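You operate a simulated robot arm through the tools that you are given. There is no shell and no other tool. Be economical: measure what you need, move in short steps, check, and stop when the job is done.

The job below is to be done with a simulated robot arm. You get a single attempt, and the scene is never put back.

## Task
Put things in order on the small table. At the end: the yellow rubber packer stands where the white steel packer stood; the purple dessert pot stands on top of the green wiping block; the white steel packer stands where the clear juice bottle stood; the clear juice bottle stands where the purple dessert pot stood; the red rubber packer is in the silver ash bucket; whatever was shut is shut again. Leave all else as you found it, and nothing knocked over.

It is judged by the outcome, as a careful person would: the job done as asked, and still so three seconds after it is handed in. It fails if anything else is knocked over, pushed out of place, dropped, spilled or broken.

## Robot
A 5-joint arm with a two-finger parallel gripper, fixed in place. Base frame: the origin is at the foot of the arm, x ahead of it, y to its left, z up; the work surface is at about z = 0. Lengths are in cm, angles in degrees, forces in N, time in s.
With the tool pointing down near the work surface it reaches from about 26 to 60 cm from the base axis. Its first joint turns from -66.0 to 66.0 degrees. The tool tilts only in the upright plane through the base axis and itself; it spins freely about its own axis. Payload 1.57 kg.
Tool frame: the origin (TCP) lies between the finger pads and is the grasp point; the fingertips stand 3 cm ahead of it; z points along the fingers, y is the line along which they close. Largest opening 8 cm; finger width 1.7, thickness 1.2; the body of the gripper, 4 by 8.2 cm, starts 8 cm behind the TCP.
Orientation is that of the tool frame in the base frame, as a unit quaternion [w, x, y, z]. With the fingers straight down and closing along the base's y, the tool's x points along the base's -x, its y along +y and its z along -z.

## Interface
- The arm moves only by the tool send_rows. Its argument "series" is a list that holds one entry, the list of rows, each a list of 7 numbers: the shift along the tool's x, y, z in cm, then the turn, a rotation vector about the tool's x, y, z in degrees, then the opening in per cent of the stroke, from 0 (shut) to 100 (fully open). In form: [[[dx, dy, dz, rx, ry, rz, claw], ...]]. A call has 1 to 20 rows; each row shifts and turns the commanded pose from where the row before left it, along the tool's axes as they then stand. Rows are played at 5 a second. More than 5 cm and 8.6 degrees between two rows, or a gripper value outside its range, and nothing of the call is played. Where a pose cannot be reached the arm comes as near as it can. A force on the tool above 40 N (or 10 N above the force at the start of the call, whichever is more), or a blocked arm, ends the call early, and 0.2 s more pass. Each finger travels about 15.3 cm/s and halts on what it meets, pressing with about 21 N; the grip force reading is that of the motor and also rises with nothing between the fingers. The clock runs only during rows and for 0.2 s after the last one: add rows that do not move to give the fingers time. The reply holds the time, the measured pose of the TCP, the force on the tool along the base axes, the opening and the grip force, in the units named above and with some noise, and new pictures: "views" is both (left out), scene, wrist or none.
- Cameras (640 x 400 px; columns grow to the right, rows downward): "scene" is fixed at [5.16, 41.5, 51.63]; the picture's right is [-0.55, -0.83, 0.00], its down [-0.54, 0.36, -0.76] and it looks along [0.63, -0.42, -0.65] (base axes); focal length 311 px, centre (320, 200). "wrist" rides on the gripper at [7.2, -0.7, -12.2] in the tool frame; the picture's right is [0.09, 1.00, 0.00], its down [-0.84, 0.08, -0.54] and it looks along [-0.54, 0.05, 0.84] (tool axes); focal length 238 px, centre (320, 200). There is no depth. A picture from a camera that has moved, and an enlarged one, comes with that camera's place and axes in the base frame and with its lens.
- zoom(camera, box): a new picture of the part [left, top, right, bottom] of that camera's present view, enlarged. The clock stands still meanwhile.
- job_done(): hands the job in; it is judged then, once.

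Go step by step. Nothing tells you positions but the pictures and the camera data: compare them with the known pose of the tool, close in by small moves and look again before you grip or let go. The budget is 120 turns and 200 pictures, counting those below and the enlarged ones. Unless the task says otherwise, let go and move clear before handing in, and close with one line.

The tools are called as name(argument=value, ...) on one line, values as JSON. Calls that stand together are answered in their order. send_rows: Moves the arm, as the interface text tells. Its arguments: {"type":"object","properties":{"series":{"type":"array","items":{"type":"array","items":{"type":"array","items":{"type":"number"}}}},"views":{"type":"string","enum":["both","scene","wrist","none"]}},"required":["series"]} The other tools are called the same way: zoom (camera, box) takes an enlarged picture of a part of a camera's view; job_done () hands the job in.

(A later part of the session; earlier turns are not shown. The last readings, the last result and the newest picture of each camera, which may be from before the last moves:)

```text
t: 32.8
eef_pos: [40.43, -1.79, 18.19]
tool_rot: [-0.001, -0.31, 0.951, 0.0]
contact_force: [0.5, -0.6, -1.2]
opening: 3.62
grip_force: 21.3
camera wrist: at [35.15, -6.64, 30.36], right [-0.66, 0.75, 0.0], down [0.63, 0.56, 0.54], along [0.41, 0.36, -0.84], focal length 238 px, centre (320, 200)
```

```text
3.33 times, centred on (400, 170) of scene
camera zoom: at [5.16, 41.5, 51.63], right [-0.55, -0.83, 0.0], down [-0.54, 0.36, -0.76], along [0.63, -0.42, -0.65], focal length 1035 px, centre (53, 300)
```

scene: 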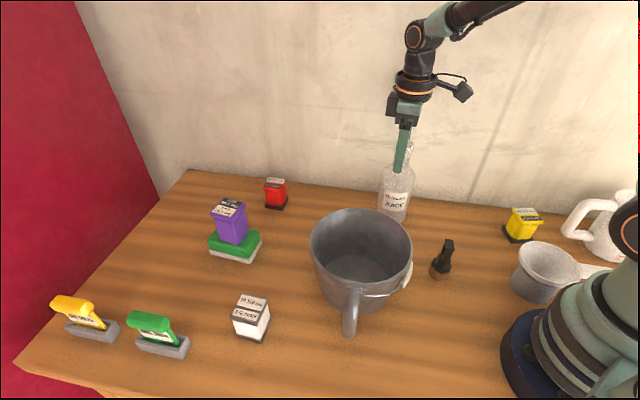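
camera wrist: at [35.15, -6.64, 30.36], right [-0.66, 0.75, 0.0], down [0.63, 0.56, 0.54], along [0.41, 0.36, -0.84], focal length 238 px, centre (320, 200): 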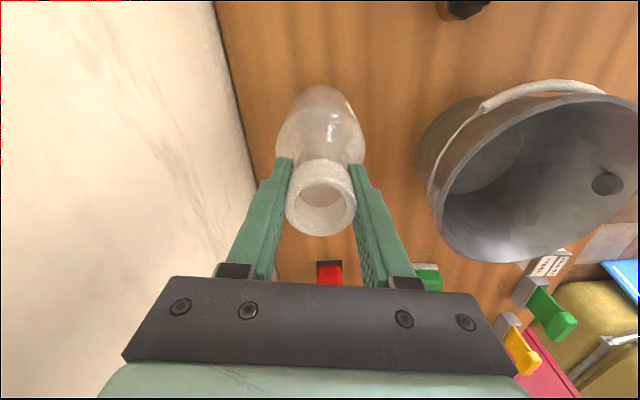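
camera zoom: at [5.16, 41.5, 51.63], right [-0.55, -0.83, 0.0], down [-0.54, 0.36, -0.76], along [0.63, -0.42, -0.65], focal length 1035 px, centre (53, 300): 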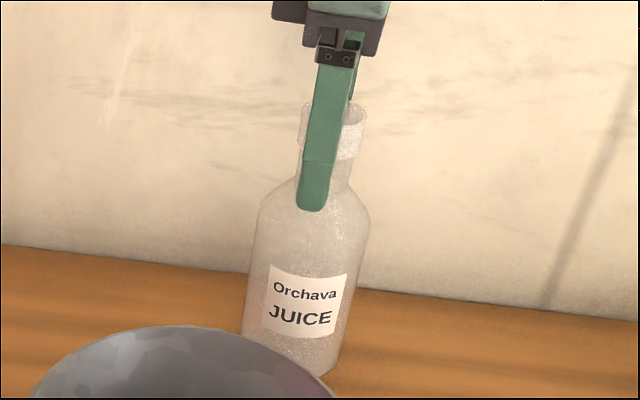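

The bottle is lifted and light. I carry it to the pot's old spot at (47.5, 13.5).

send_rows(series=[[[0, 0, -1, 0, 0, 0, 0], [-1.2, 0.7, 0, 0, 0, 0, 0], [-2.46, 1.37, 0, 0, 0, 0, 0], [-2.46, 1.37, 0, 0, 0, 0, 0], [-2.46, 1.37, 0, 0, 0, 0, 0], [-2.46, 1.37, 0, 0, 0, 0, 0], [-2.46, 1.37, 0, 0, 0, 0, 0], [-1.2, 0.7, 0, 0, 0, 0, 0], [0, 0, 0, 0, 0, 0, 0], [0, 0, 0, 0, 0, 0, 0]]])

zoom(camera="scene", box=[260, 110, 420, 230])

```text
t: 35.0
eef_pos: [47.51, 13.65, 19.09]
tool_rot: [0.0, -0.309, 0.951, 0.0]
contact_force: [-0.3, 0.2, 0.2]
opening: 3.6
grip_force: 20.7
camera wrist: at [42.14, 8.8, 31.32], right [-0.66, 0.75, 0.0], down [0.63, 0.55, 0.54], along [0.41, 0.36, -0.84], focal length 238 px, centre (320, 200)
```

scene: 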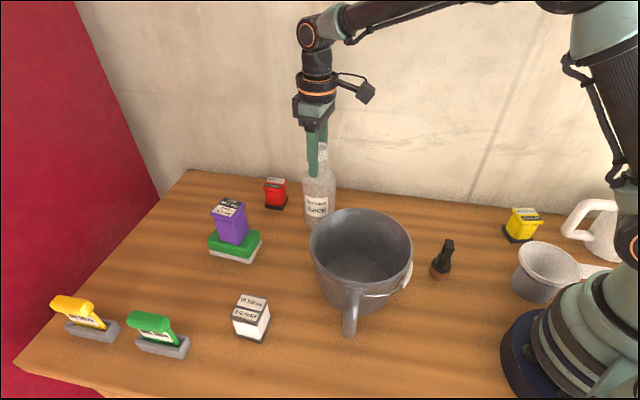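
wrist: 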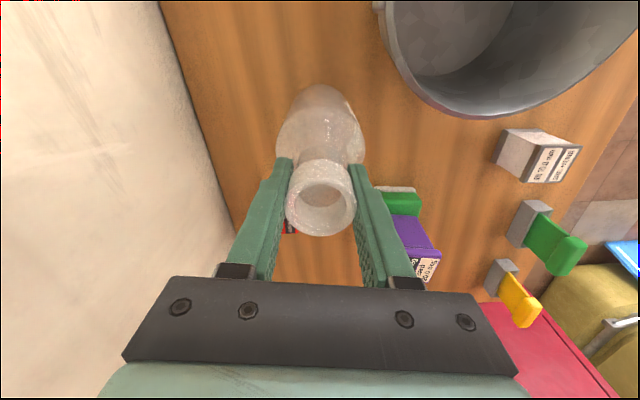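

```text
3.33 times, centred on (340, 170) of scene
camera zoom: at [5.16, 41.5, 51.63], right [-0.55, -0.83, 0.0], down [-0.54, 0.36, -0.76], along [0.63, -0.42, -0.65], focal length 1035 px, centre (253, 300)
```

zoom: 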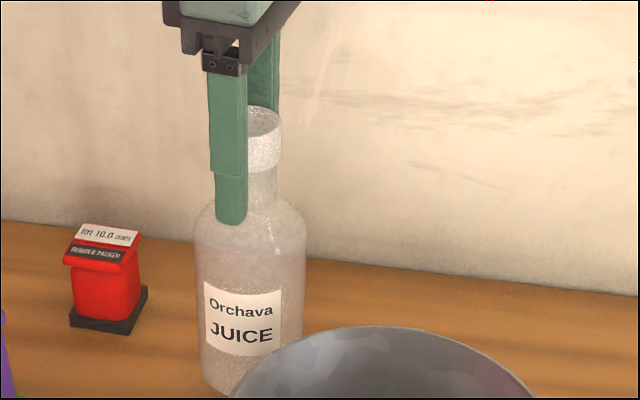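

Over the spot. Lowering gently.

send_rows(series=[[[0, 0, 0.8, 0, 0, 0, 0], [0, 0, 0.8, 0, 0, 0, 0], [0, 0, 0.4, 0, 0, 0, 0], [0, 0, 0.2, 0, 0, 0, 0], [0, 0, 0, 0, 0, 0, 0]]], views="none")

zoom(camera="scene", box=[260, 110, 420, 230])

```text
t: 36.2
eef_pos: [47.53, 13.48, 17.05]
tool_rot: [0.0, -0.31, 0.951, 0.001]
contact_force: [-0.1, 1.1, -1.1]
opening: 3.6
grip_force: 21.0
```

```text
3.33 times, centred on (340, 170) of scene
camera zoom: at [5.16, 41.5, 51.63], right [-0.55, -0.83, 0.0], down [-0.54, 0.36, -0.76], along [0.63, -0.42, -0.65], focal length 1035 px, centre (253, 300)
```

zoom: 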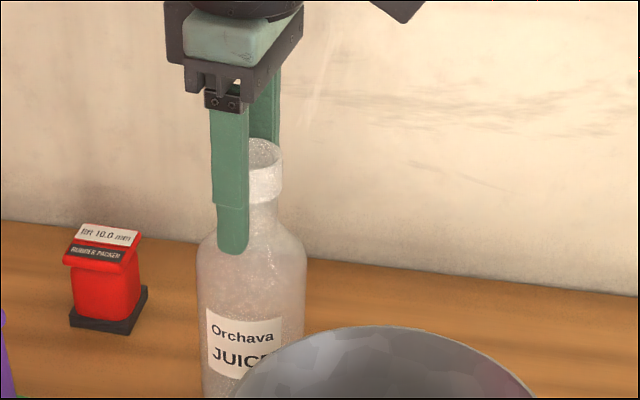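

send_rows(series=[[[0, 0, 0.15, 0, 0, 0, 0], [0, 0, 0.15, 0, 0, 0, 0], [0, 0, 0, 0, 0, 0, 0]]], views="none")

```text
t: 37.0
eef_pos: [47.49, 13.52, 16.67]
tool_rot: [0.0, -0.309, 0.951, 0.0]
contact_force: [-0.8, -1.0, 1.8]
opening: 3.58
grip_force: 20.9
```

The force is only starting to rise, so one more small step down to confirm contact.

send_rows(series=[[[0, 0, 0.1, 0, 0, 0, 0], [0, 0, 0, 0, 0, 0, 0]]], views="none")

```text
t: 37.6
eef_pos: [47.37, 13.41, 16.64]
tool_rot: [0.0, -0.31, 0.951, -0.001]
contact_force: [-5.5, -2.9, 16.0]
opening: 3.58
grip_force: 20.7
```

The bottle touches the table. Back off 0.1 cm, open, and rise.

send_rows(series=[[[0, 0, -0.1, 0, 0, 0, 0], [0, 0, 0, 0, 0, 0, 30], [0, 0, 0, 0, 0, 0, 60], [0, 0, 0, 0, 0, 0, 100], [0, 0, 0, 0, 0, 0, 100], [0, 0, -2, 0, 0, 0, 100], [0, 0, -3, 0, 0, 0, 100], [0, 0, -3, 0, 0, 0, 100], [0, 0, 0, 0, 0, 0, 100]]])

zoom(camera="scene", box=[220, 280, 300, 350])

```text
t: 39.6
eef_pos: [47.5, 13.68, 24.65]
tool_rot: [0.0, -0.309, 0.951, 0.0]
contact_force: [0.4, 0.6, 0.7]
opening: 7.98
grip_force: 0.1
camera wrist: at [42.23, 8.92, 36.9], right [-0.66, 0.75, 0.0], down [0.63, 0.56, 0.54], along [0.41, 0.36, -0.84], focal length 238 px, centre (320, 200)
```

scene: 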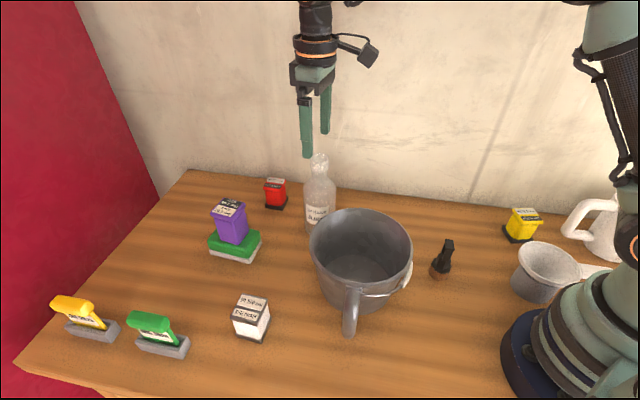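
wrist: 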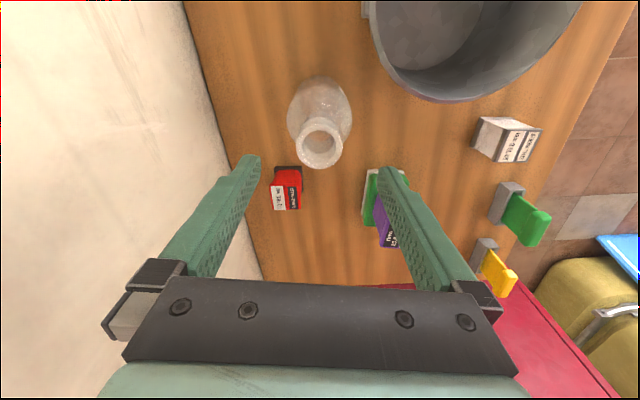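

```text
5.71 times, centred on (260, 315) of scene
camera zoom: at [5.16, 41.5, 51.63], right [-0.55, -0.83, 0.0], down [-0.54, 0.36, -0.76], along [0.63, -0.42, -0.65], focal length 1775 px, centre (663, -457)
```

zoom: 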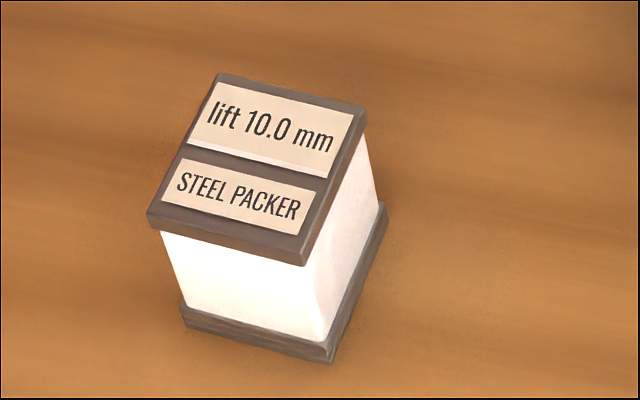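

The bottle stands at the pot's old spot. Next I go above the white steel packer at about (33.4, 36.2).

send_rows(series=[[[-0.3, 4.42, 0, 0, 0, 0, 100], [-0.3, 4.42, 0, 0, 0, 0, 100], [-0.3, 4.42, 0, 0, 0, 0, 100], [-0.3, 4.42, 0, 0, 0, 0, 100], [-0.3, 4.42, 0.5, 0, 0, 0, 100], [-0.3, 4.42, 1.5, 0, 0, 0, 100], [0, 0, 4, 0, 0, 0, 100], [0, 0, 4.5, 0, 0, 0, 100], [0, 0, 0, 0, 0, 0, 100], [0, 0, 0, 0, 0, 0, 100]]])

zoom(camera="wrist", box=[240, 60, 400, 260])

```text
t: 41.8
eef_pos: [33.32, 36.02, 14.12]
tool_rot: [0.0, -0.31, 0.951, 0.0]
contact_force: [-0.1, -0.6, 0.3]
opening: 8.01
grip_force: 0.0
camera wrist: at [27.87, 31.2, 26.4], right [-0.66, 0.75, 0.0], down [0.63, 0.56, 0.54], along [0.41, 0.36, -0.84], focal length 238 px, centre (320, 200)
```

scene: 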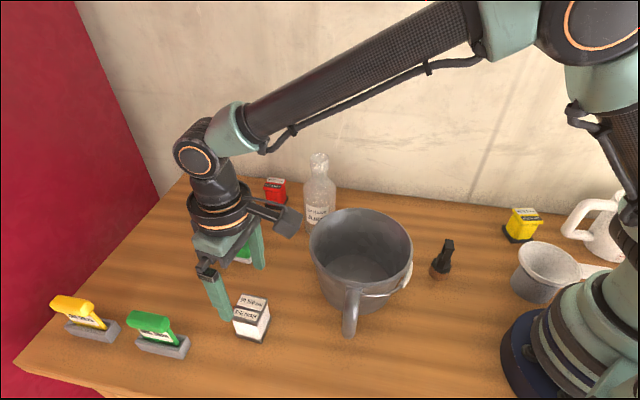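
wrist: 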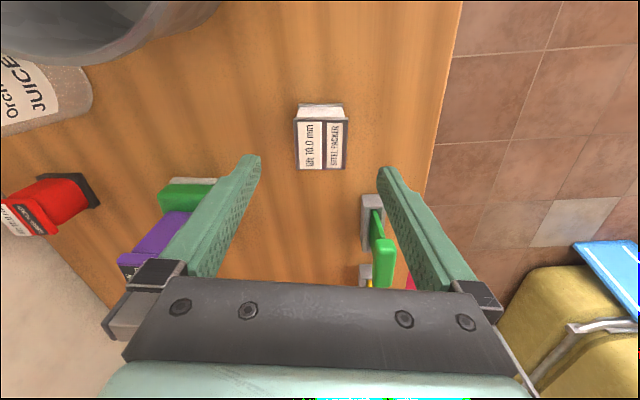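

```text
2.00 times, centred on (320, 160) of wrist
camera zoom: at [27.87, 31.2, 26.4], right [-0.66, 0.75, 0.0], down [0.63, 0.56, 0.54], along [0.41, 0.36, -0.84], focal length 477 px, centre (320, 280)
```

zoom: 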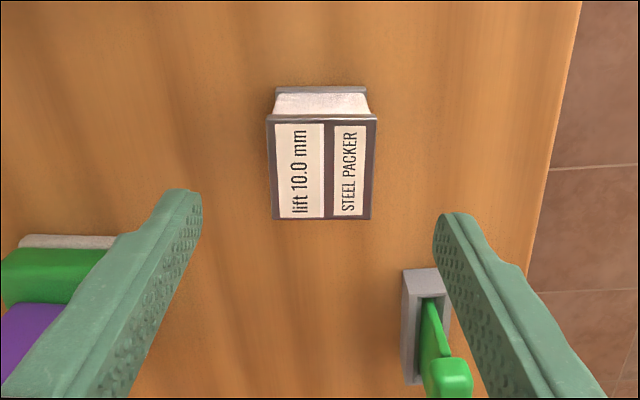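

Perfectly aligned over the white packer. Descend and grip.

send_rows(series=[[[0, 0, 3, 0, 0, 0, 100], [0, 0, 3, 0, 0, 0, 100], [0, 0, 2.5, 0, 0, 0, 100], [0, 0, 1, 0, 0, 0, 100], [0, 0, 0, 0, 0, 0, 100], [0, 0, 0, 0, 0, 0, 0], [0, 0, 0, 0, 0, 0, 0], [0, 0, 0, 0, 0, 0, 0], [0, 0, 0, 0, 0, 0, 0]]])

send_rows(series=[[[0, 0, -0.5, 0, 0, 0, 0], [0, 0, -1, 0, 0, 0, 0], [0, 0, 0, 0, 0, 0, 0]]])

```text
t: 43.8
eef_pos: [33.18, 35.98, 4.58]
tool_rot: [0.0, -0.309, 0.951, 0.0]
contact_force: [0.4, -0.4, 0.5]
opening: 4.64
grip_force: 20.8
camera wrist: at [27.82, 31.2, 16.83], right [-0.66, 0.75, 0.0], down [0.63, 0.56, 0.54], along [0.41, 0.36, -0.84], focal length 238 px, centre (320, 200)
```

scene: 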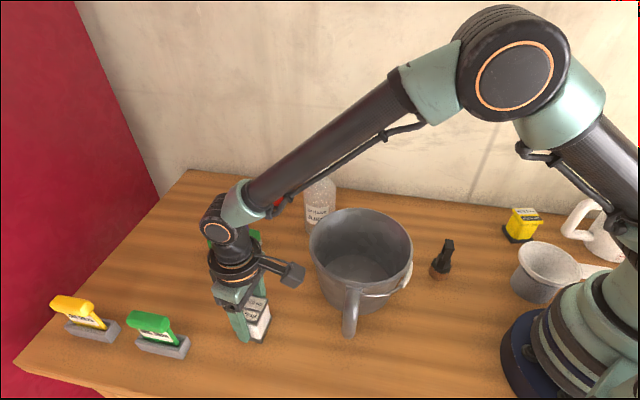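
wrist: 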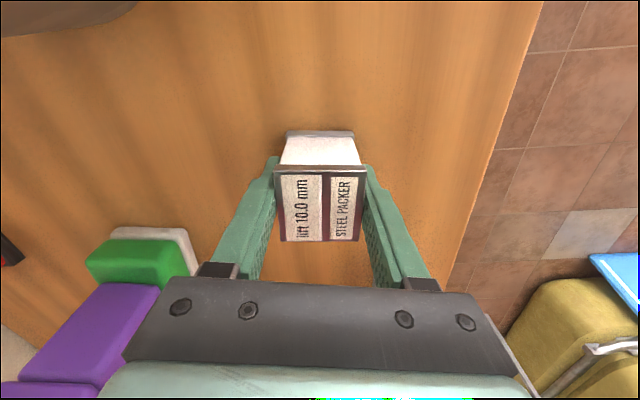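

```text
t: 44.6
eef_pos: [33.13, 36.01, 6.06]
tool_rot: [0.0, -0.308, 0.951, 0.0]
contact_force: [0.2, 0.1, -3.1]
opening: 4.63
grip_force: 20.9
camera wrist: at [27.88, 31.19, 18.31], right [-0.66, 0.75, 0.0], down [0.63, 0.56, 0.54], along [0.41, 0.36, -0.84], focal length 238 px, centre (320, 200)
```

scene: 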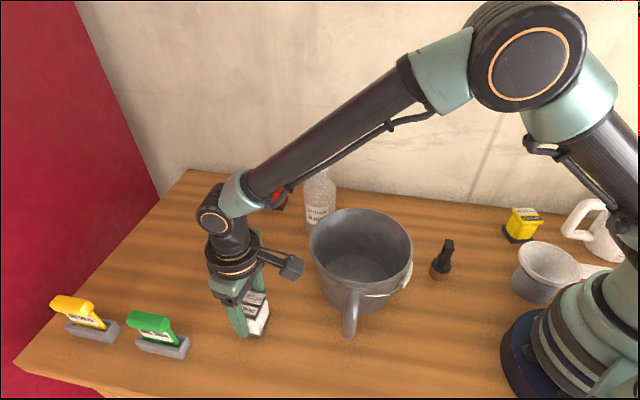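
wrist: 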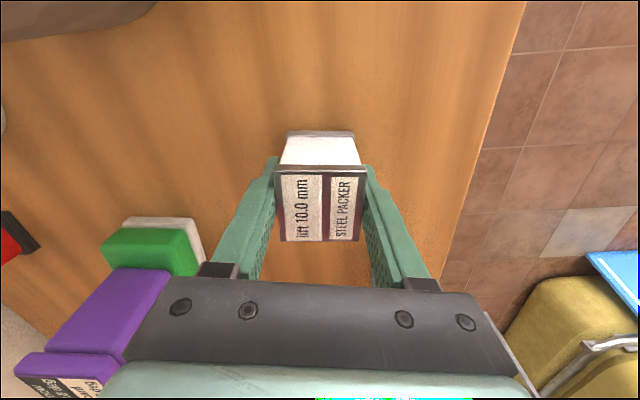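

Gripped and lifted. I carry it high (bottom near 19 cm) to above the bottle's old spot at (40.4, -1.9).

send_rows(series=[[[0, 0, -4.5, 0, 0, 0, 0], [0, 0, -4.5, 0, 0, 0, 0], [0, 0, -4.5, 0, 0, 0, 0], [0, 0, -4.5, 0, 0, 0, 0], [1.82, -3.88, 0, 0, 0, 0, 0], [1.82, -3.88, 0, 0, 0, 0, 0], [1.82, -3.88, 0, 0, 0, 0, 0], [1.82, -3.88, 0, 0, 0, 0, 0], [1.82, -3.88, 0, 0, 0, 0, 0], [1.82, -3.88, 0, 0, 0, 0, 0], [1.82, -3.88, 0, 0, 0, 0, 0], [1.82, -3.88, 0, 0, 0, 0, 0], [1.82, -3.88, 0, 0, 0, 0, 0], [0, 0, 4.5, 0, 0, 0, 0], [0, 0, 4.5, 0, 0, 0, 0], [0, 0, 4, 0, 0, 0, 0], [0, 0, 0, 0, 0, 0, 0], [0, 0, 0, 0, 0, 0, 0]]])

zoom(camera="scene", box=[340, 130, 460, 230])

```text
t: 48.4
eef_pos: [40.68, -2.02, 11.37]
tool_rot: [0.0, -0.31, 0.951, -0.001]
contact_force: [0.0, -0.1, -0.9]
opening: 4.6
grip_force: 21.0
camera wrist: at [35.35, -6.74, 23.57], right [-0.66, 0.75, 0.0], down [0.63, 0.56, 0.54], along [0.41, 0.36, -0.84], focal length 238 px, centre (320, 200)
```

scene: 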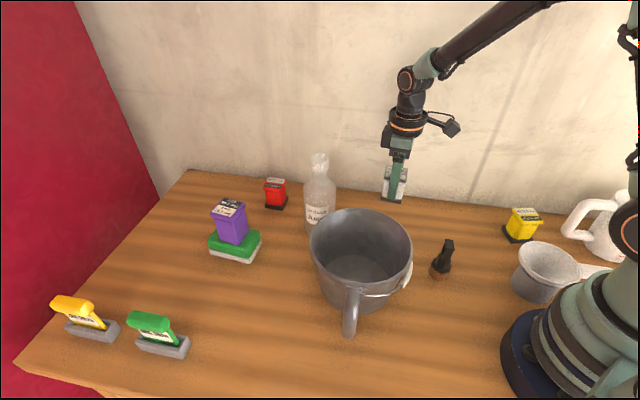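
wrist: 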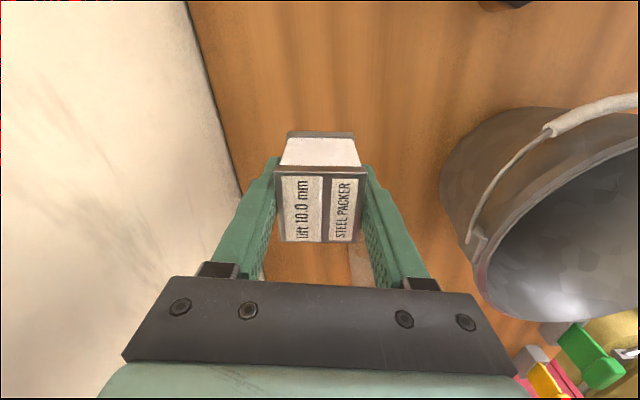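

```text
4.00 times, centred on (400, 180) of scene
camera zoom: at [5.16, 41.5, 51.63], right [-0.55, -0.83, 0.0], down [-0.54, 0.36, -0.76], along [0.63, -0.42, -0.65], focal length 1242 px, centre (0, 280)
```

zoom: 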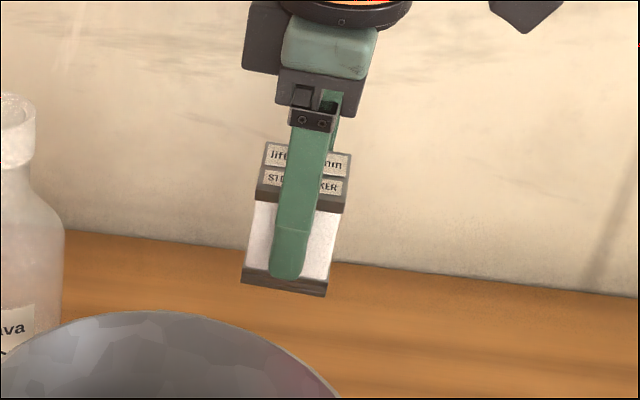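

Lower to just above the table, then settle.

send_rows(series=[[[0, 0, 2.5, 0, 0, 0, 0], [0, 0, 2.5, 0, 0, 0, 0], [0, 0, 1.2, 0, 0, 0, 0], [0, 0, 0.3, 0, 0, 0, 0], [0, 0, 0, 0, 0, 0, 0]]], views="none")

send_rows(series=[[[0, 0, 0.1, 0, 0, 0, 0], [0, 0, 0.1, 0, 0, 0, 0], [0, 0, 0, 0, 0, 0, 0]]], views="none")

```text
t: 49.6
eef_pos: [40.58, -1.88, 4.73]
tool_rot: [0.0, -0.31, 0.951, 0.0]
contact_force: [-0.5, -0.2, -1.5]
opening: 4.58
grip_force: 21.0
```

```text
t: 50.4
eef_pos: [40.52, -1.91, 4.61]
tool_rot: [0.001, -0.31, 0.951, 0.0]
contact_force: [-5.3, -0.9, 12.1]
opening: 4.55
grip_force: 20.9
```

White packer is down on the bottle's spot. Release, rise, and go above the yellow packer to inspect.

send_rows(series=[[[0, 0, -0.1, 0, 0, 0, 30], [0, 0, 0, 0, 0, 0, 100], [0, 0, 0, 0, 0, 0, 100], [0, 0, -3, 0, 0, 0, 100], [0, 0, -4, 0, 0, 0, 100], [0, 0, -4, 0, 0, 0, 100], [0, 0, -4, 0, 0, 0, 100], [4.01, -0.65, 0, 0, 0, 0, 100], [4.01, -0.65, 0, 0, 0, 0, 100], [4.01, -0.65, 0, 0, 0, 0, 100], [4.01, -0.65, 0, 0, 0, 0, 100], [4.01, -0.65, 0, 0, 0, 0, 100], [4.01, -0.65, 0, 0, 0, 0, 100], [4.01, -0.65, 0, 0, 0, 0, 100], [0, 0, 0, 0, 0, -7, 100], [0, 0, 0, 0, 0, -7, 100], [0, 0, 0, 0, 0, -7, 100], [0, 0, 0, 0, 0, -7, 100], [0, 0, 0, 0, 0, 0, 100]]])

zoom(camera="wrist", box=[200, 40, 440, 290])

zoom(camera="scene", box=[340, 130, 460, 230])

```text
t: 54.4
eef_pos: [20.55, -22.06, 19.58]
tool_rot: [0.001, -0.531, 0.848, 0.0]
contact_force: [-0.6, -0.5, 0.1]
opening: 8.01
grip_force: 0.0
camera wrist: at [18.07, -28.86, 31.72], right [-0.94, 0.35, 0.0], down [0.3, 0.79, 0.54], along [0.19, 0.51, -0.84], focal length 238 px, centre (320, 200)
```

scene: 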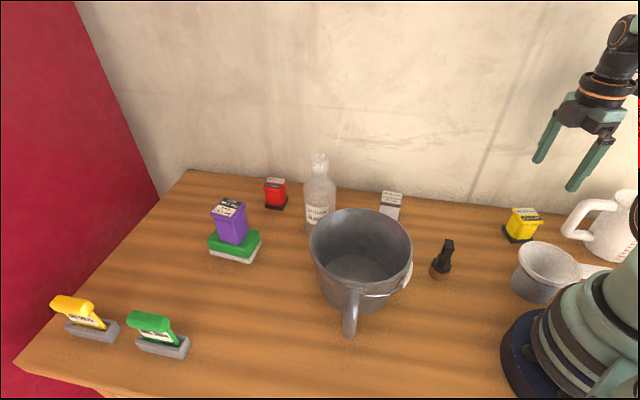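
wrist: 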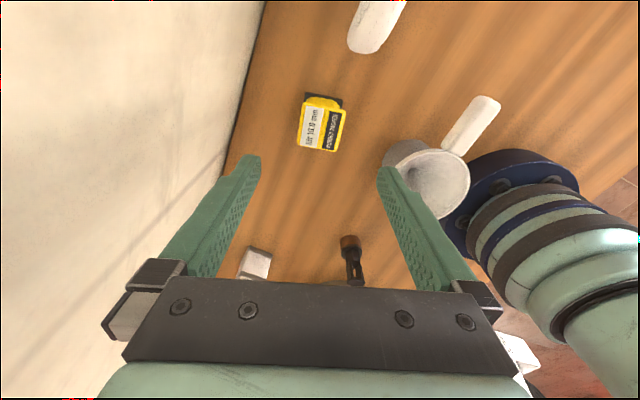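

```text
1.60 times, centred on (320, 165) of wrist
camera zoom: at [18.07, -28.86, 31.72], right [-0.94, 0.35, 0.0], down [0.3, 0.79, 0.54], along [0.19, 0.51, -0.84], focal length 381 px, centre (320, 256)
```

zoom: 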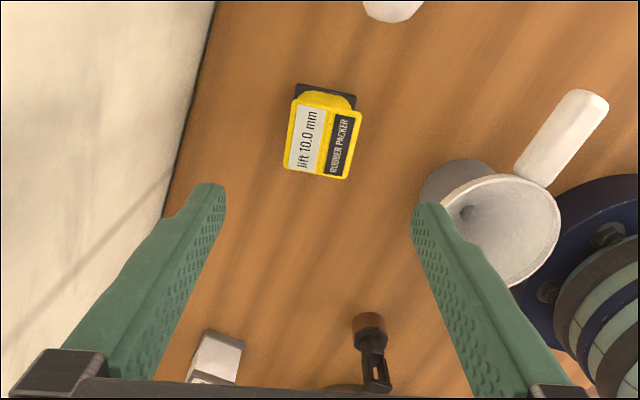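

```text
4.00 times, centred on (400, 180) of scene
camera zoom: at [5.16, 41.5, 51.63], right [-0.55, -0.83, 0.0], down [-0.54, 0.36, -0.76], along [0.63, -0.42, -0.65], focal length 1242 px, centre (0, 280)
```

zoom: 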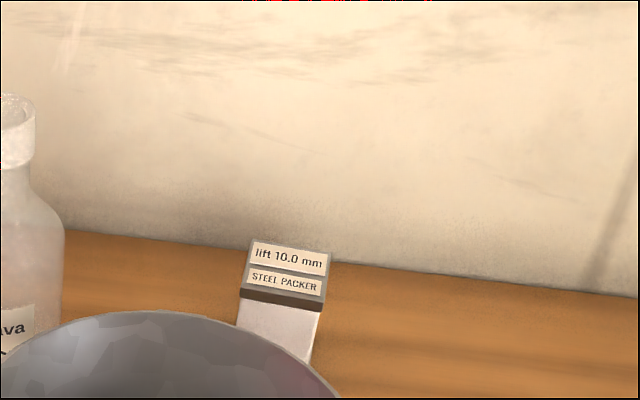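

White looks right. The yellow packer is centred under the tool and needs about +13° of spin. Then I descend.

send_rows(series=[[[0, 0, 2, 0, 0, 6.5, 100], [0, 0, 2, 0, 0, 6.5, 100], [0, 0, 3, 0, 0, 0, 100], [0, 0, 0, 0, 0, 0, 100]]])

zoom(camera="wrist", box=[240, 60, 400, 260])

```text
t: 55.4
eef_pos: [20.56, -22.12, 12.56]
tool_rot: [0.0, -0.43, 0.903, 0.0]
contact_force: [-0.6, -0.1, -0.2]
opening: 8.03
grip_force: 0.0
camera wrist: at [16.58, -28.11, 24.68], right [-0.83, 0.56, 0.0], down [0.47, 0.7, 0.54], along [0.3, 0.45, -0.84], focal length 238 px, centre (320, 200)
```

scene: 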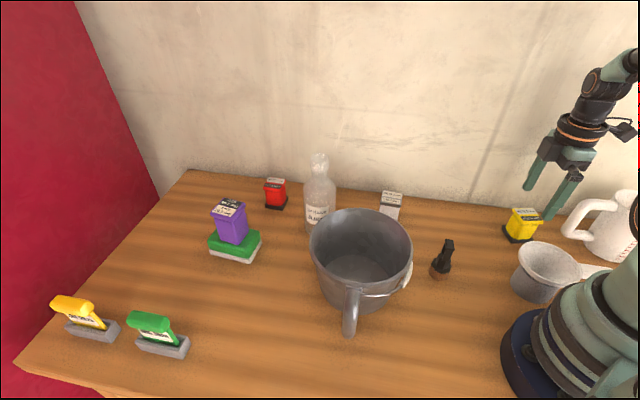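
wrist: 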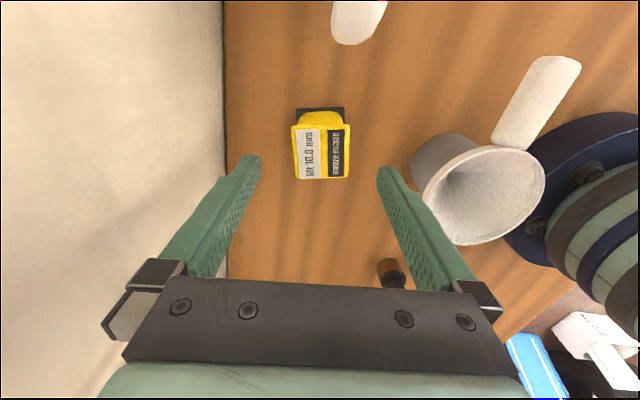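

```text
2.00 times, centred on (320, 160) of wrist
camera zoom: at [16.58, -28.11, 24.68], right [-0.83, 0.56, 0.0], down [0.47, 0.7, 0.54], along [0.3, 0.45, -0.84], focal length 477 px, centre (320, 280)
```

zoom: 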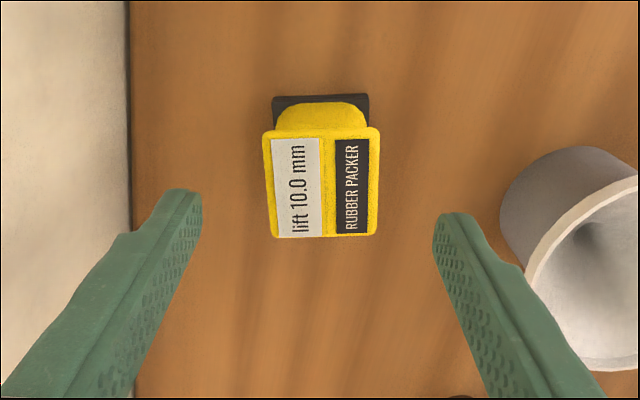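

Aligned. Descend and grip.

send_rows(series=[[[0, 0, 2.5, 0, 0, 0, 100], [0, 0, 2.5, 0, 0, 0, 100], [0, 0, 2, 0, 0, 0, 100], [0, 0, 1, 0, 0, 0, 100], [0, 0, 0, 0, 0, 0, 100], [0, 0, 0, 0, 0, 0, 0], [0, 0, 0, 0, 0, 0, 0], [0, 0, 0, 0, 0, 0, 0], [0, 0, 0, 0, 0, 0, 0]]])

send_rows(series=[[[0, 0, -0.5, 0, 0, 0, 0], [0, 0, -1, 0, 0, 0, 0], [0, 0, 0, 0, 0, 0, 0]]])

```text
t: 57.4
eef_pos: [20.41, -22.03, 4.61]
tool_rot: [0.0, -0.43, 0.903, 0.0]
contact_force: [-0.7, 0.2, 0.6]
opening: 4.71
grip_force: 20.7
camera wrist: at [16.54, -28.01, 16.81], right [-0.83, 0.55, 0.0], down [0.47, 0.7, 0.54], along [0.3, 0.45, -0.84], focal length 238 px, centre (320, 200)
```

scene: 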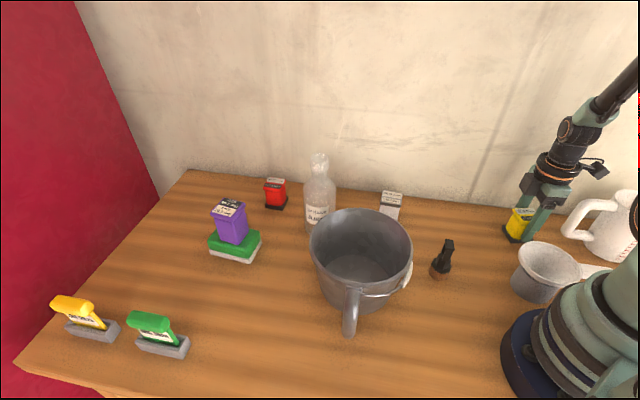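
wrist: 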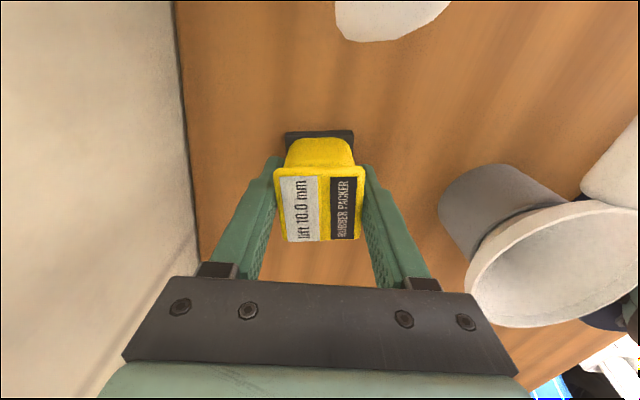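

```text
t: 58.2
eef_pos: [20.53, -22.15, 6.21]
tool_rot: [0.0, -0.431, 0.902, 0.0]
contact_force: [0.1, -0.1, -0.9]
opening: 4.69
grip_force: 20.9
camera wrist: at [16.59, -28.09, 18.21], right [-0.83, 0.55, 0.0], down [0.47, 0.7, 0.54], along [0.3, 0.45, -0.84], focal length 238 px, centre (320, 200)
```

scene: 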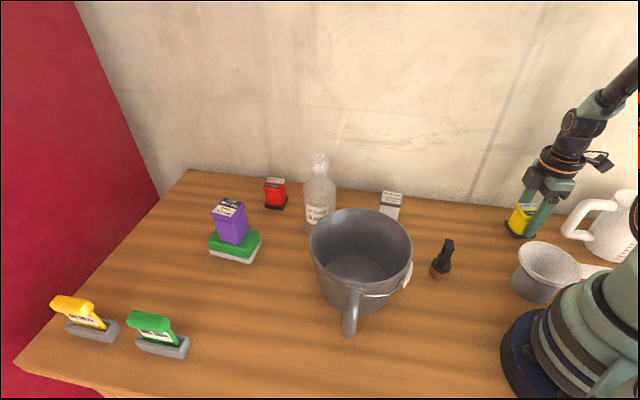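
wrist: 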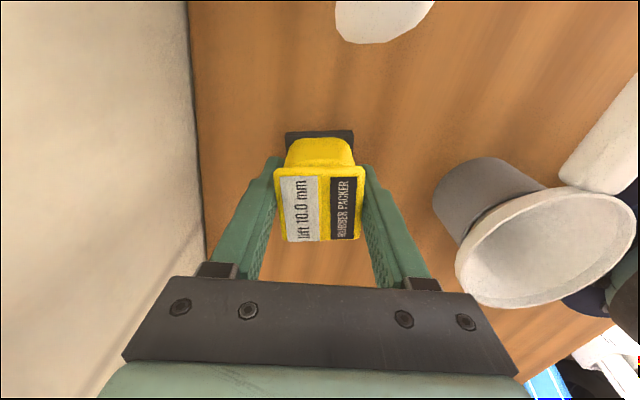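

Yellow is lifted. I carry it high via (36, -2), then over to the white packer's old spot.

send_rows(series=[[[0, 0, -4.5, 0, 0, 0, 0], [0, 0, -4.5, 0, 0, 0, 0], [0, 0, -4.5, 0, 0, 0, 0], [0, 0, -4.5, 0, 0, 0, 0], [-4.2, 0.09, 0, 0, 0, 0, 0], [-4.2, 0.09, 0, 0, 0, 0, 0], [-4.2, 0.09, 0, 0, 0, 0, 0], [-4.2, 0.09, 0, 0, 0, 0, 0], [-4.2, 0.09, 0, 0, 0, 0, 0], [-4.2, 0.09, 0, 0, 0, 0, 0], [0, 0, 0, 0, 0, 7.5, 0], [0, 0, 0, 0, 0, 7.5, 0], [0, 0, 0, 0, 0, 0, 0]]], views="scene")

```text
t: 61.0
eef_pos: [35.94, -2.16, 24.05]
tool_rot: [0.0, -0.308, 0.951, -0.001]
contact_force: [0.1, -0.6, -1.1]
opening: 4.66
grip_force: 21.1
```

scene: 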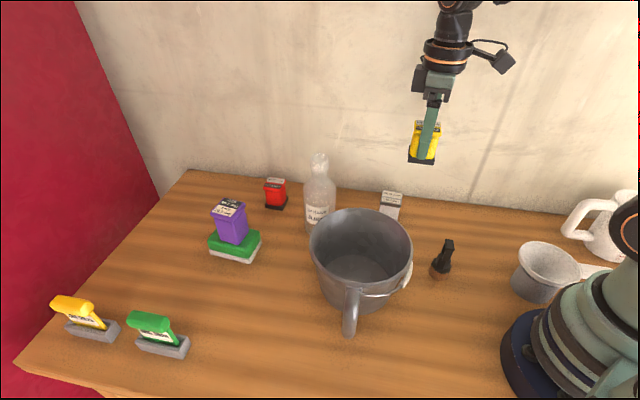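

Clear. Continue to above the white packer's old spot (33.2, 36.0) and come down partway.

send_rows(series=[[[-2.245, 3.61, 0, 0, 0, 0, 0], [-2.245, 3.61, 0, 0, 0, 0, 0], [-2.245, 3.61, 0, 0, 0, 0, 0], [-2.245, 3.61, 0, 0, 0, 0, 0], [-2.245, 3.61, 0, 0, 0, 0, 0], [-2.245, 3.61, 0, 0, 0, 0, 0], [-2.245, 3.61, 0, 0, 0, 0, 0], [-2.245, 3.61, 0, 0, 0, 0, 0], [-2.245, 3.61, 0, 0, 0, 0, 0], [0, 0, 4.5, 0, 0, 0, 0], [0, 0, 4.5, 0, 0, 0, 0], [0, 0, 4.5, 0, 0, 0, 0], [0, 0, 4, 0, 0, 0, 0], [0, 0, 1.5, 0, 0, 0, 0], [0, 0, 0, 0, 0, 0, 0], [0, 0, 0, 0, 0, 0, 0]]])

```text
t: 64.4
eef_pos: [33.32, 35.85, 5.03]
tool_rot: [0.001, -0.309, 0.951, 0.0]
contact_force: [-0.1, 0.6, -1.8]
opening: 4.62
grip_force: 20.6
camera wrist: at [27.94, 31.13, 17.12], right [-0.66, 0.75, 0.0], down [0.63, 0.55, 0.54], along [0.41, 0.36, -0.84], focal length 238 px, centre (320, 200)
```

scene: 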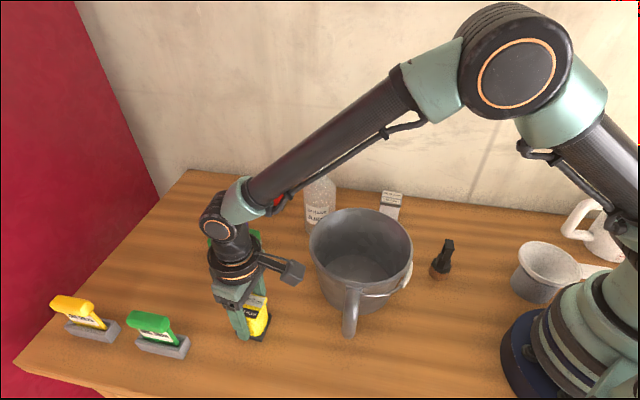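
wrist: 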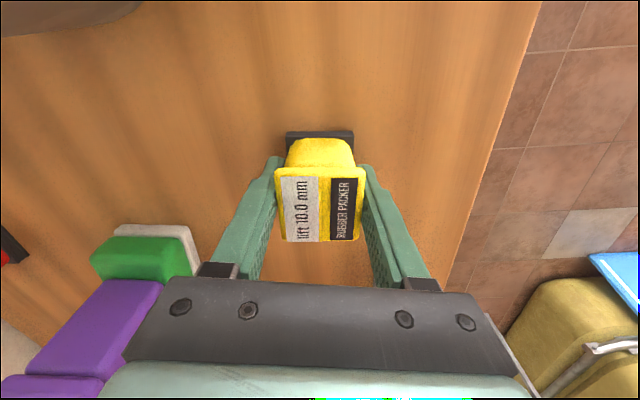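

send_rows(series=[[[0, 0, 0.25, 0, 0, 0, 0], [0, 0, 0.1, 0, 0, 0, 0], [0, 0, 0, 0, 0, 0, 0]]], views="none")

send_rows(series=[[[0, 0, 0.1, 0, 0, 0, 0], [0, 0, 0, 0, 0, 0, 0]]], views="none")

```text
t: 65.2
eef_pos: [33.29, 36.1, 4.62]
tool_rot: [-0.001, -0.31, 0.951, -0.001]
contact_force: [-0.6, -0.6, -0.4]
opening: 4.6
grip_force: 21.1
```

```text
t: 65.8
eef_pos: [33.32, 36.12, 4.59]
tool_rot: [0.0, -0.31, 0.951, 0.0]
contact_force: [-2.5, 0.4, 6.0]
opening: 4.62
grip_force: 21.1
```

Yellow is on the table at the white packer's spot. I release, rise, and begin spinning the tool 180° so the wrist camera stays away from the bottle when I fetch the red packer.

send_rows(series=[[[0, 0, -0.1, 0, 0, 0, 30], [0, 0, 0, 0, 0, 0, 100], [0, 0, 0, 0, 0, 0, 100], [0, 0, -3, 0, 0, 0, 100], [0, 0, -4, 0, 0, 0, 100], [0, 0, -4, 0, 0, 0, 100], [0, 0, -4, 0, 0, 8.5, 100], [0, 0, 0, 0, 0, 8.5, 100], [0, 0, 0, 0, 0, 8.5, 100], [0, 0, 0, 0, 0, 8.5, 100], [0, 0, 0, 0, 0, 8.5, 100], [0, 0, 0, 0, 0, 8.5, 100], [0, 0, 0, 0, 0, 8.5, 100], [0, 0, 0, 0, 0, 8.5, 100], [0, 0, 0, 0, 0, 8.5, 100], [0, 0, 0, 0, 0, 8.5, 100], [0, 0, 0, 0, 0, 8.5, 100], [0, 0, 0, 0, 0, 0, 100]]])

zoom(camera="scene", box=[180, 150, 440, 350])

```text
t: 69.6
eef_pos: [33.37, 36.11, 19.72]
tool_rot: [0.0, 0.482, 0.876, -0.001]
contact_force: [0.0, -0.7, 0.0]
opening: 7.99
grip_force: 0.1
camera wrist: at [28.93, 41.82, 31.88], right [0.79, 0.61, 0.0], down [0.51, -0.66, 0.54], along [0.33, -0.43, -0.84], focal length 238 px, centre (320, 200)
```

scene: 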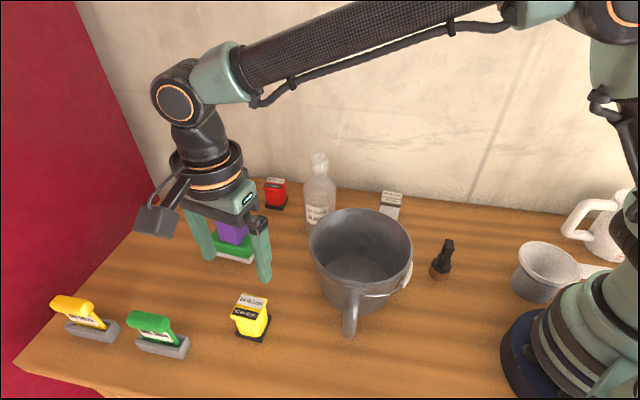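
wrist: 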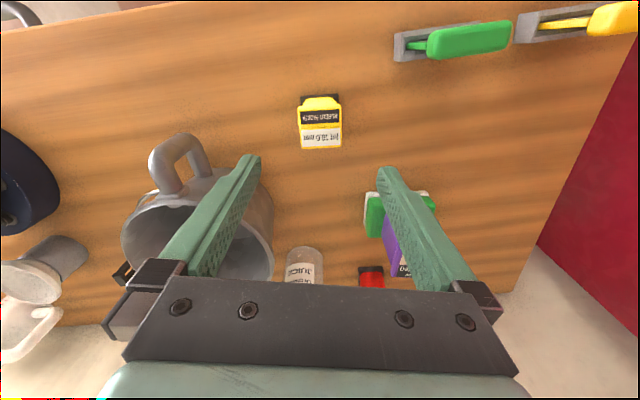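

```text
2.00 times, centred on (310, 250) of scene
camera zoom: at [5.16, 41.5, 51.63], right [-0.55, -0.83, 0.0], down [-0.54, 0.36, -0.76], along [0.63, -0.42, -0.65], focal length 621 px, centre (340, 100)
```

zoom: 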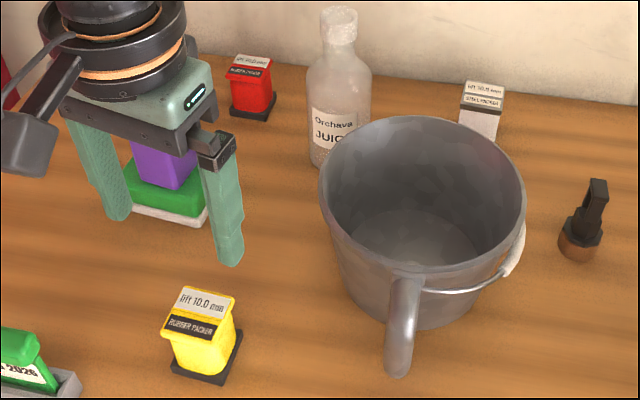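

Yellow stands well. I finish the spin and move to a point between the bottle and the block, still high.

send_rows(series=[[[0, 0, 0, 0, 0, 8.5, 100], [0, 0, 0, 0, 0, 8.5, 100], [0, 0, 0, 0, 0, 8.5, 100], [0, 0, 0, 0, 0, 8.5, 100], [0, 0, 0, 0, 0, 8.5, 100], [0, 0, 0, 0, 0, 8.5, 100], [0, 0, 0, 0, 0, 8.5, 100], [0, 0, 0, 0, 0, 8.5, 100], [0, 0, 0, 0, 0, 8.5, 100], [0, 0, 0, 0, 0, 8.5, 100], [0, 0, 0, 0, 0, 1.5, 100], [-0.04, 3.71, 0, 0, 0, 0, 100], [-0.04, 3.71, 0, 0, 0, 0, 100], [-0.04, 3.71, 0, 0, 0, 0, 100], [-0.04, 3.71, 0, 0, 0, 0, 100], [0, 0, 0, 0, 0, 0, 100], [0, 0, 0, 0, 0, 0, 100]]])

```text
t: 73.2
eef_pos: [51.13, 11.73, 19.74]
tool_rot: [0.001, 0.951, 0.309, -0.001]
contact_force: [0.4, -1.0, -0.4]
opening: 7.99
grip_force: 0.1
out of reach, approached as far as the arm can: row 9, 10, 11
camera wrist: at [56.54, 16.46, 31.97], right [0.66, -0.75, 0.0], down [-0.63, -0.56, 0.54], along [-0.41, -0.36, -0.84], focal length 238 px, centre (320, 200)
```

scene: 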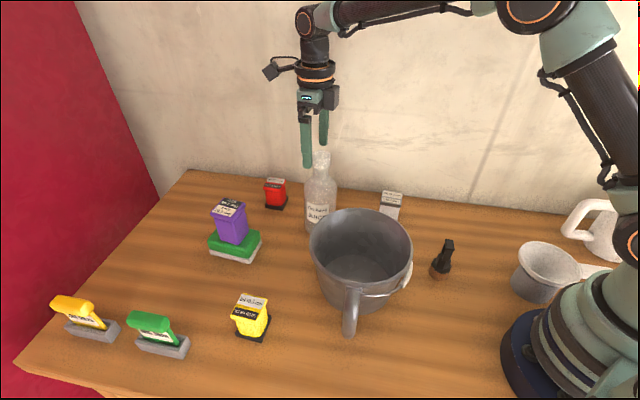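
wrist: 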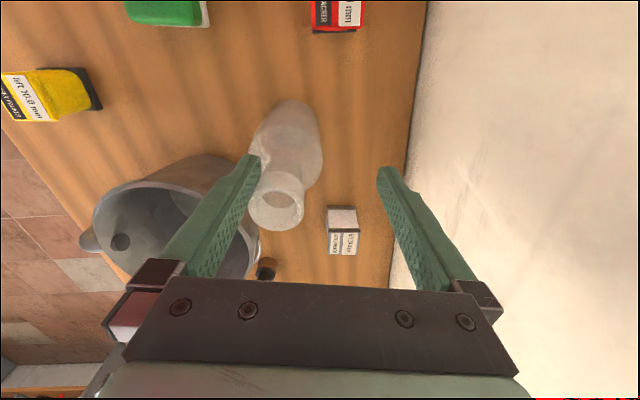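

The spin joint apparently has a limit, and the arm swung further than planned, close to the bottle's mouth. I check the bottle before moving.

zoom(camera="wrist", box=[180, 60, 420, 260])

zoom(camera="scene", box=[260, 110, 380, 230])

```text
2.00 times, centred on (300, 160) of wrist
camera zoom: at [56.54, 16.46, 31.97], right [0.66, -0.75, 0.0], down [-0.63, -0.56, 0.54], along [-0.41, -0.36, -0.84], focal length 477 px, centre (360, 280)
```

zoom: 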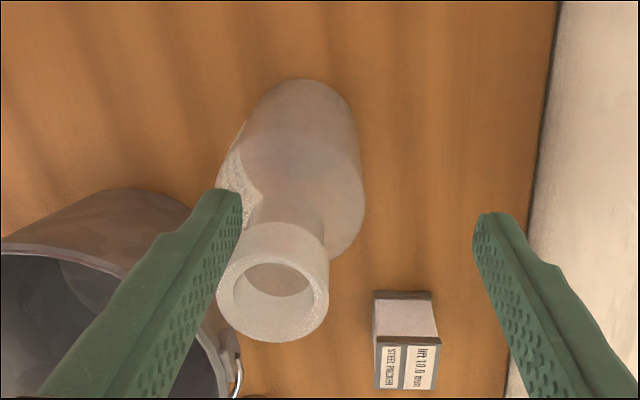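

```text
3.33 times, centred on (320, 170) of scene
camera zoom: at [5.16, 41.5, 51.63], right [-0.55, -0.83, 0.0], down [-0.54, 0.36, -0.76], along [0.63, -0.42, -0.65], focal length 1035 px, centre (320, 300)
```

zoom: 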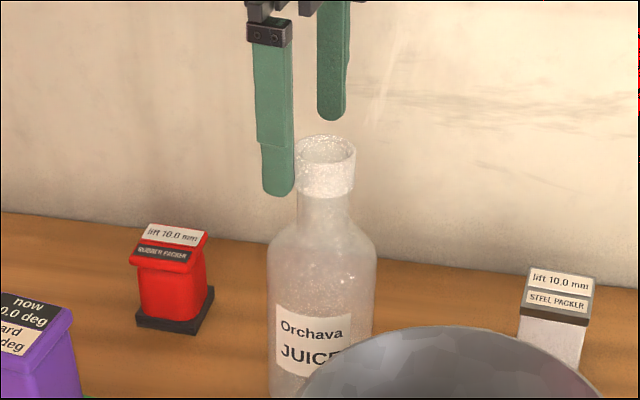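

The bottle is still upright but may have been nudged about 1 cm. I rise straight up, clear of it, and measure.

send_rows(series=[[[0, 0, -2, 0, 0, 0, 100], [0, 0, -2, 0, 0, 0, 100], [0, 0, -2, 0, 0, 0, 100], [0, 0, 0, 0, 0, 0, 100], [0, 0, 0, 0, 0, 0, 100]]])

zoom(camera="scene", box=[260, 110, 420, 230])

zoom(camera="wrist", box=[180, 60, 420, 260])

```text
t: 74.4
eef_pos: [51.0, 11.76, 25.73]
tool_rot: [0.0, 0.951, 0.308, -0.001]
contact_force: [-0.3, -0.7, 0.4]
opening: 8.02
grip_force: 0.0
camera wrist: at [56.49, 16.47, 37.97], right [0.66, -0.75, 0.0], down [-0.63, -0.55, 0.54], along [-0.41, -0.36, -0.84], focal length 238 px, centre (320, 200)
```

scene: 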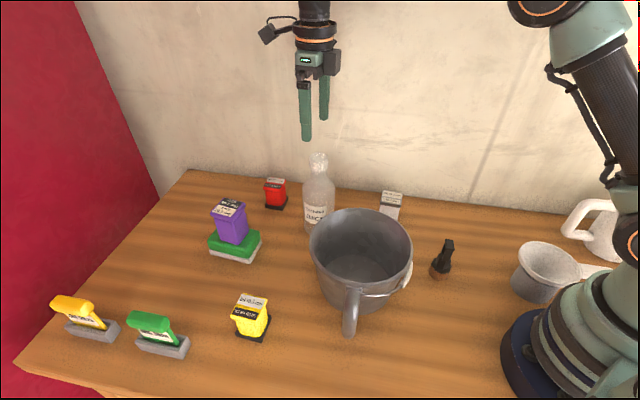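
wrist: 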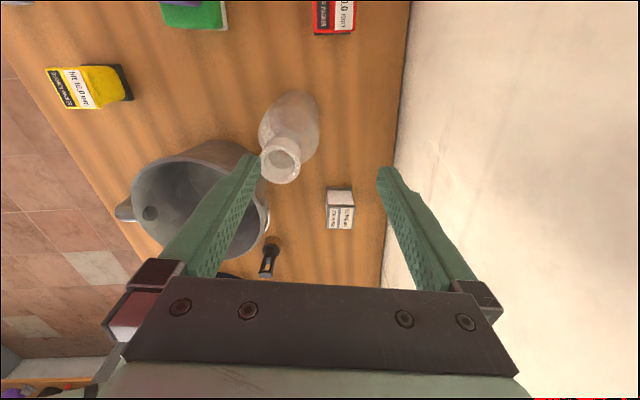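

```text
3.33 times, centred on (340, 170) of scene
camera zoom: at [5.16, 41.5, 51.63], right [-0.55, -0.83, 0.0], down [-0.54, 0.36, -0.76], along [0.63, -0.42, -0.65], focal length 1035 px, centre (253, 300)
```

zoom: 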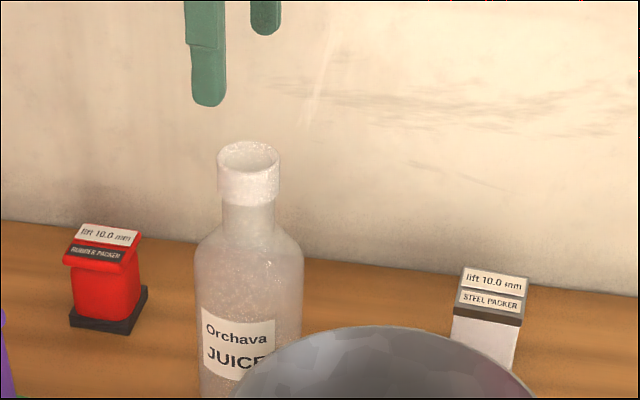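

```text
2.00 times, centred on (300, 160) of wrist
camera zoom: at [56.49, 16.47, 37.97], right [0.66, -0.75, 0.0], down [-0.63, -0.55, 0.54], along [-0.41, -0.36, -0.84], focal length 477 px, centre (360, 280)
```

zoom: 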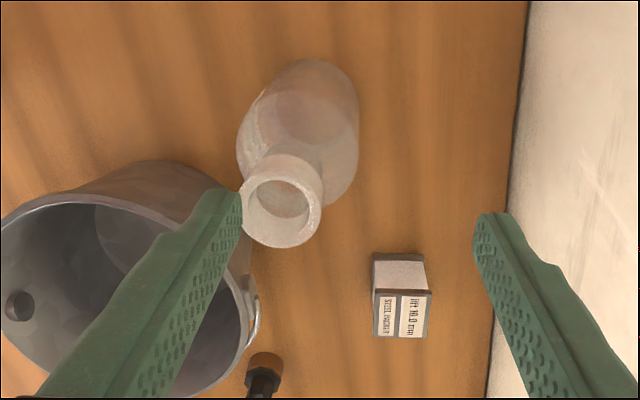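

The bottle is fine, standing at (47.6, 13.4) as placed. Now I approach the red packer: out past the bottle to (54, 15.9) at az 16.4°, then down to z 13.

send_rows(series=[[[2.43, -0.8, 1, 0, 0, 0, 100], [2.43, -0.8, 1.5, 0, 0, 0, 100], [0, 0, 3.4, 0, 0, 0, 100], [0, 0, 3.4, 0, 0, 0, 100], [0, 0, 3.4, 0, 0, 0, 100], [0, 0, 0, 0, 0, 0, 100], [0, 0, 0, 0, 0, 0, 100]]])

```text
t: 76.0
eef_pos: [54.3, 15.87, 12.91]
tool_rot: [0.0, 0.951, 0.309, 0.0]
contact_force: [-0.2, 0.8, 0.1]
opening: 8.01
grip_force: 0.2
camera wrist: at [59.79, 20.61, 25.2], right [0.66, -0.75, 0.0], down [-0.63, -0.55, 0.54], along [-0.41, -0.36, -0.84], focal length 238 px, centre (320, 200)
```

scene: 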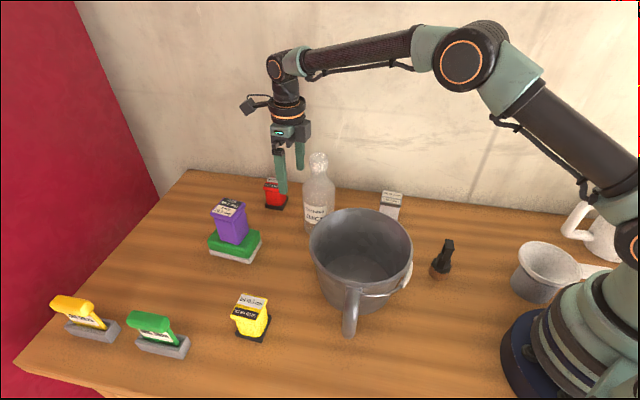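
wrist: 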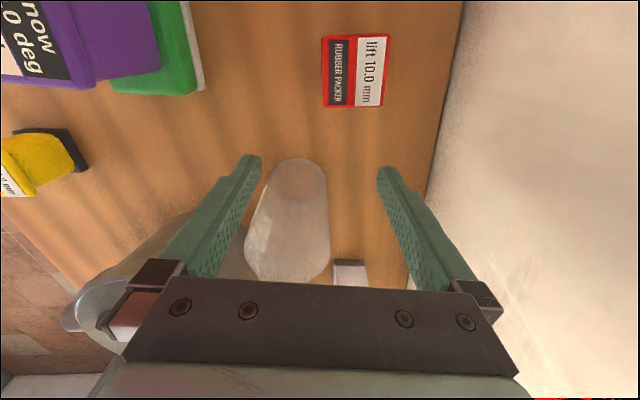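

Red is at about (60.2, 17.7) and aligned with the fingers. I tilt 12° outward in the radial plane.

send_rows(series=[[[0, 0, 0, -2.01, 5.65, 0, 100], [0, 0, 0, -2.01, 5.65, 0, 100], [0, 0, 0, 0, 0, 0, 100], [0, 0, 0, 0, 0, 0, 100]]], views="none")

```text
t: 77.0
eef_pos: [54.16, 15.97, 13.04]
tool_rot: [0.003, 0.946, 0.307, 0.104]
contact_force: [0.2, -0.7, -0.4]
opening: 8.02
grip_force: 0.1
```

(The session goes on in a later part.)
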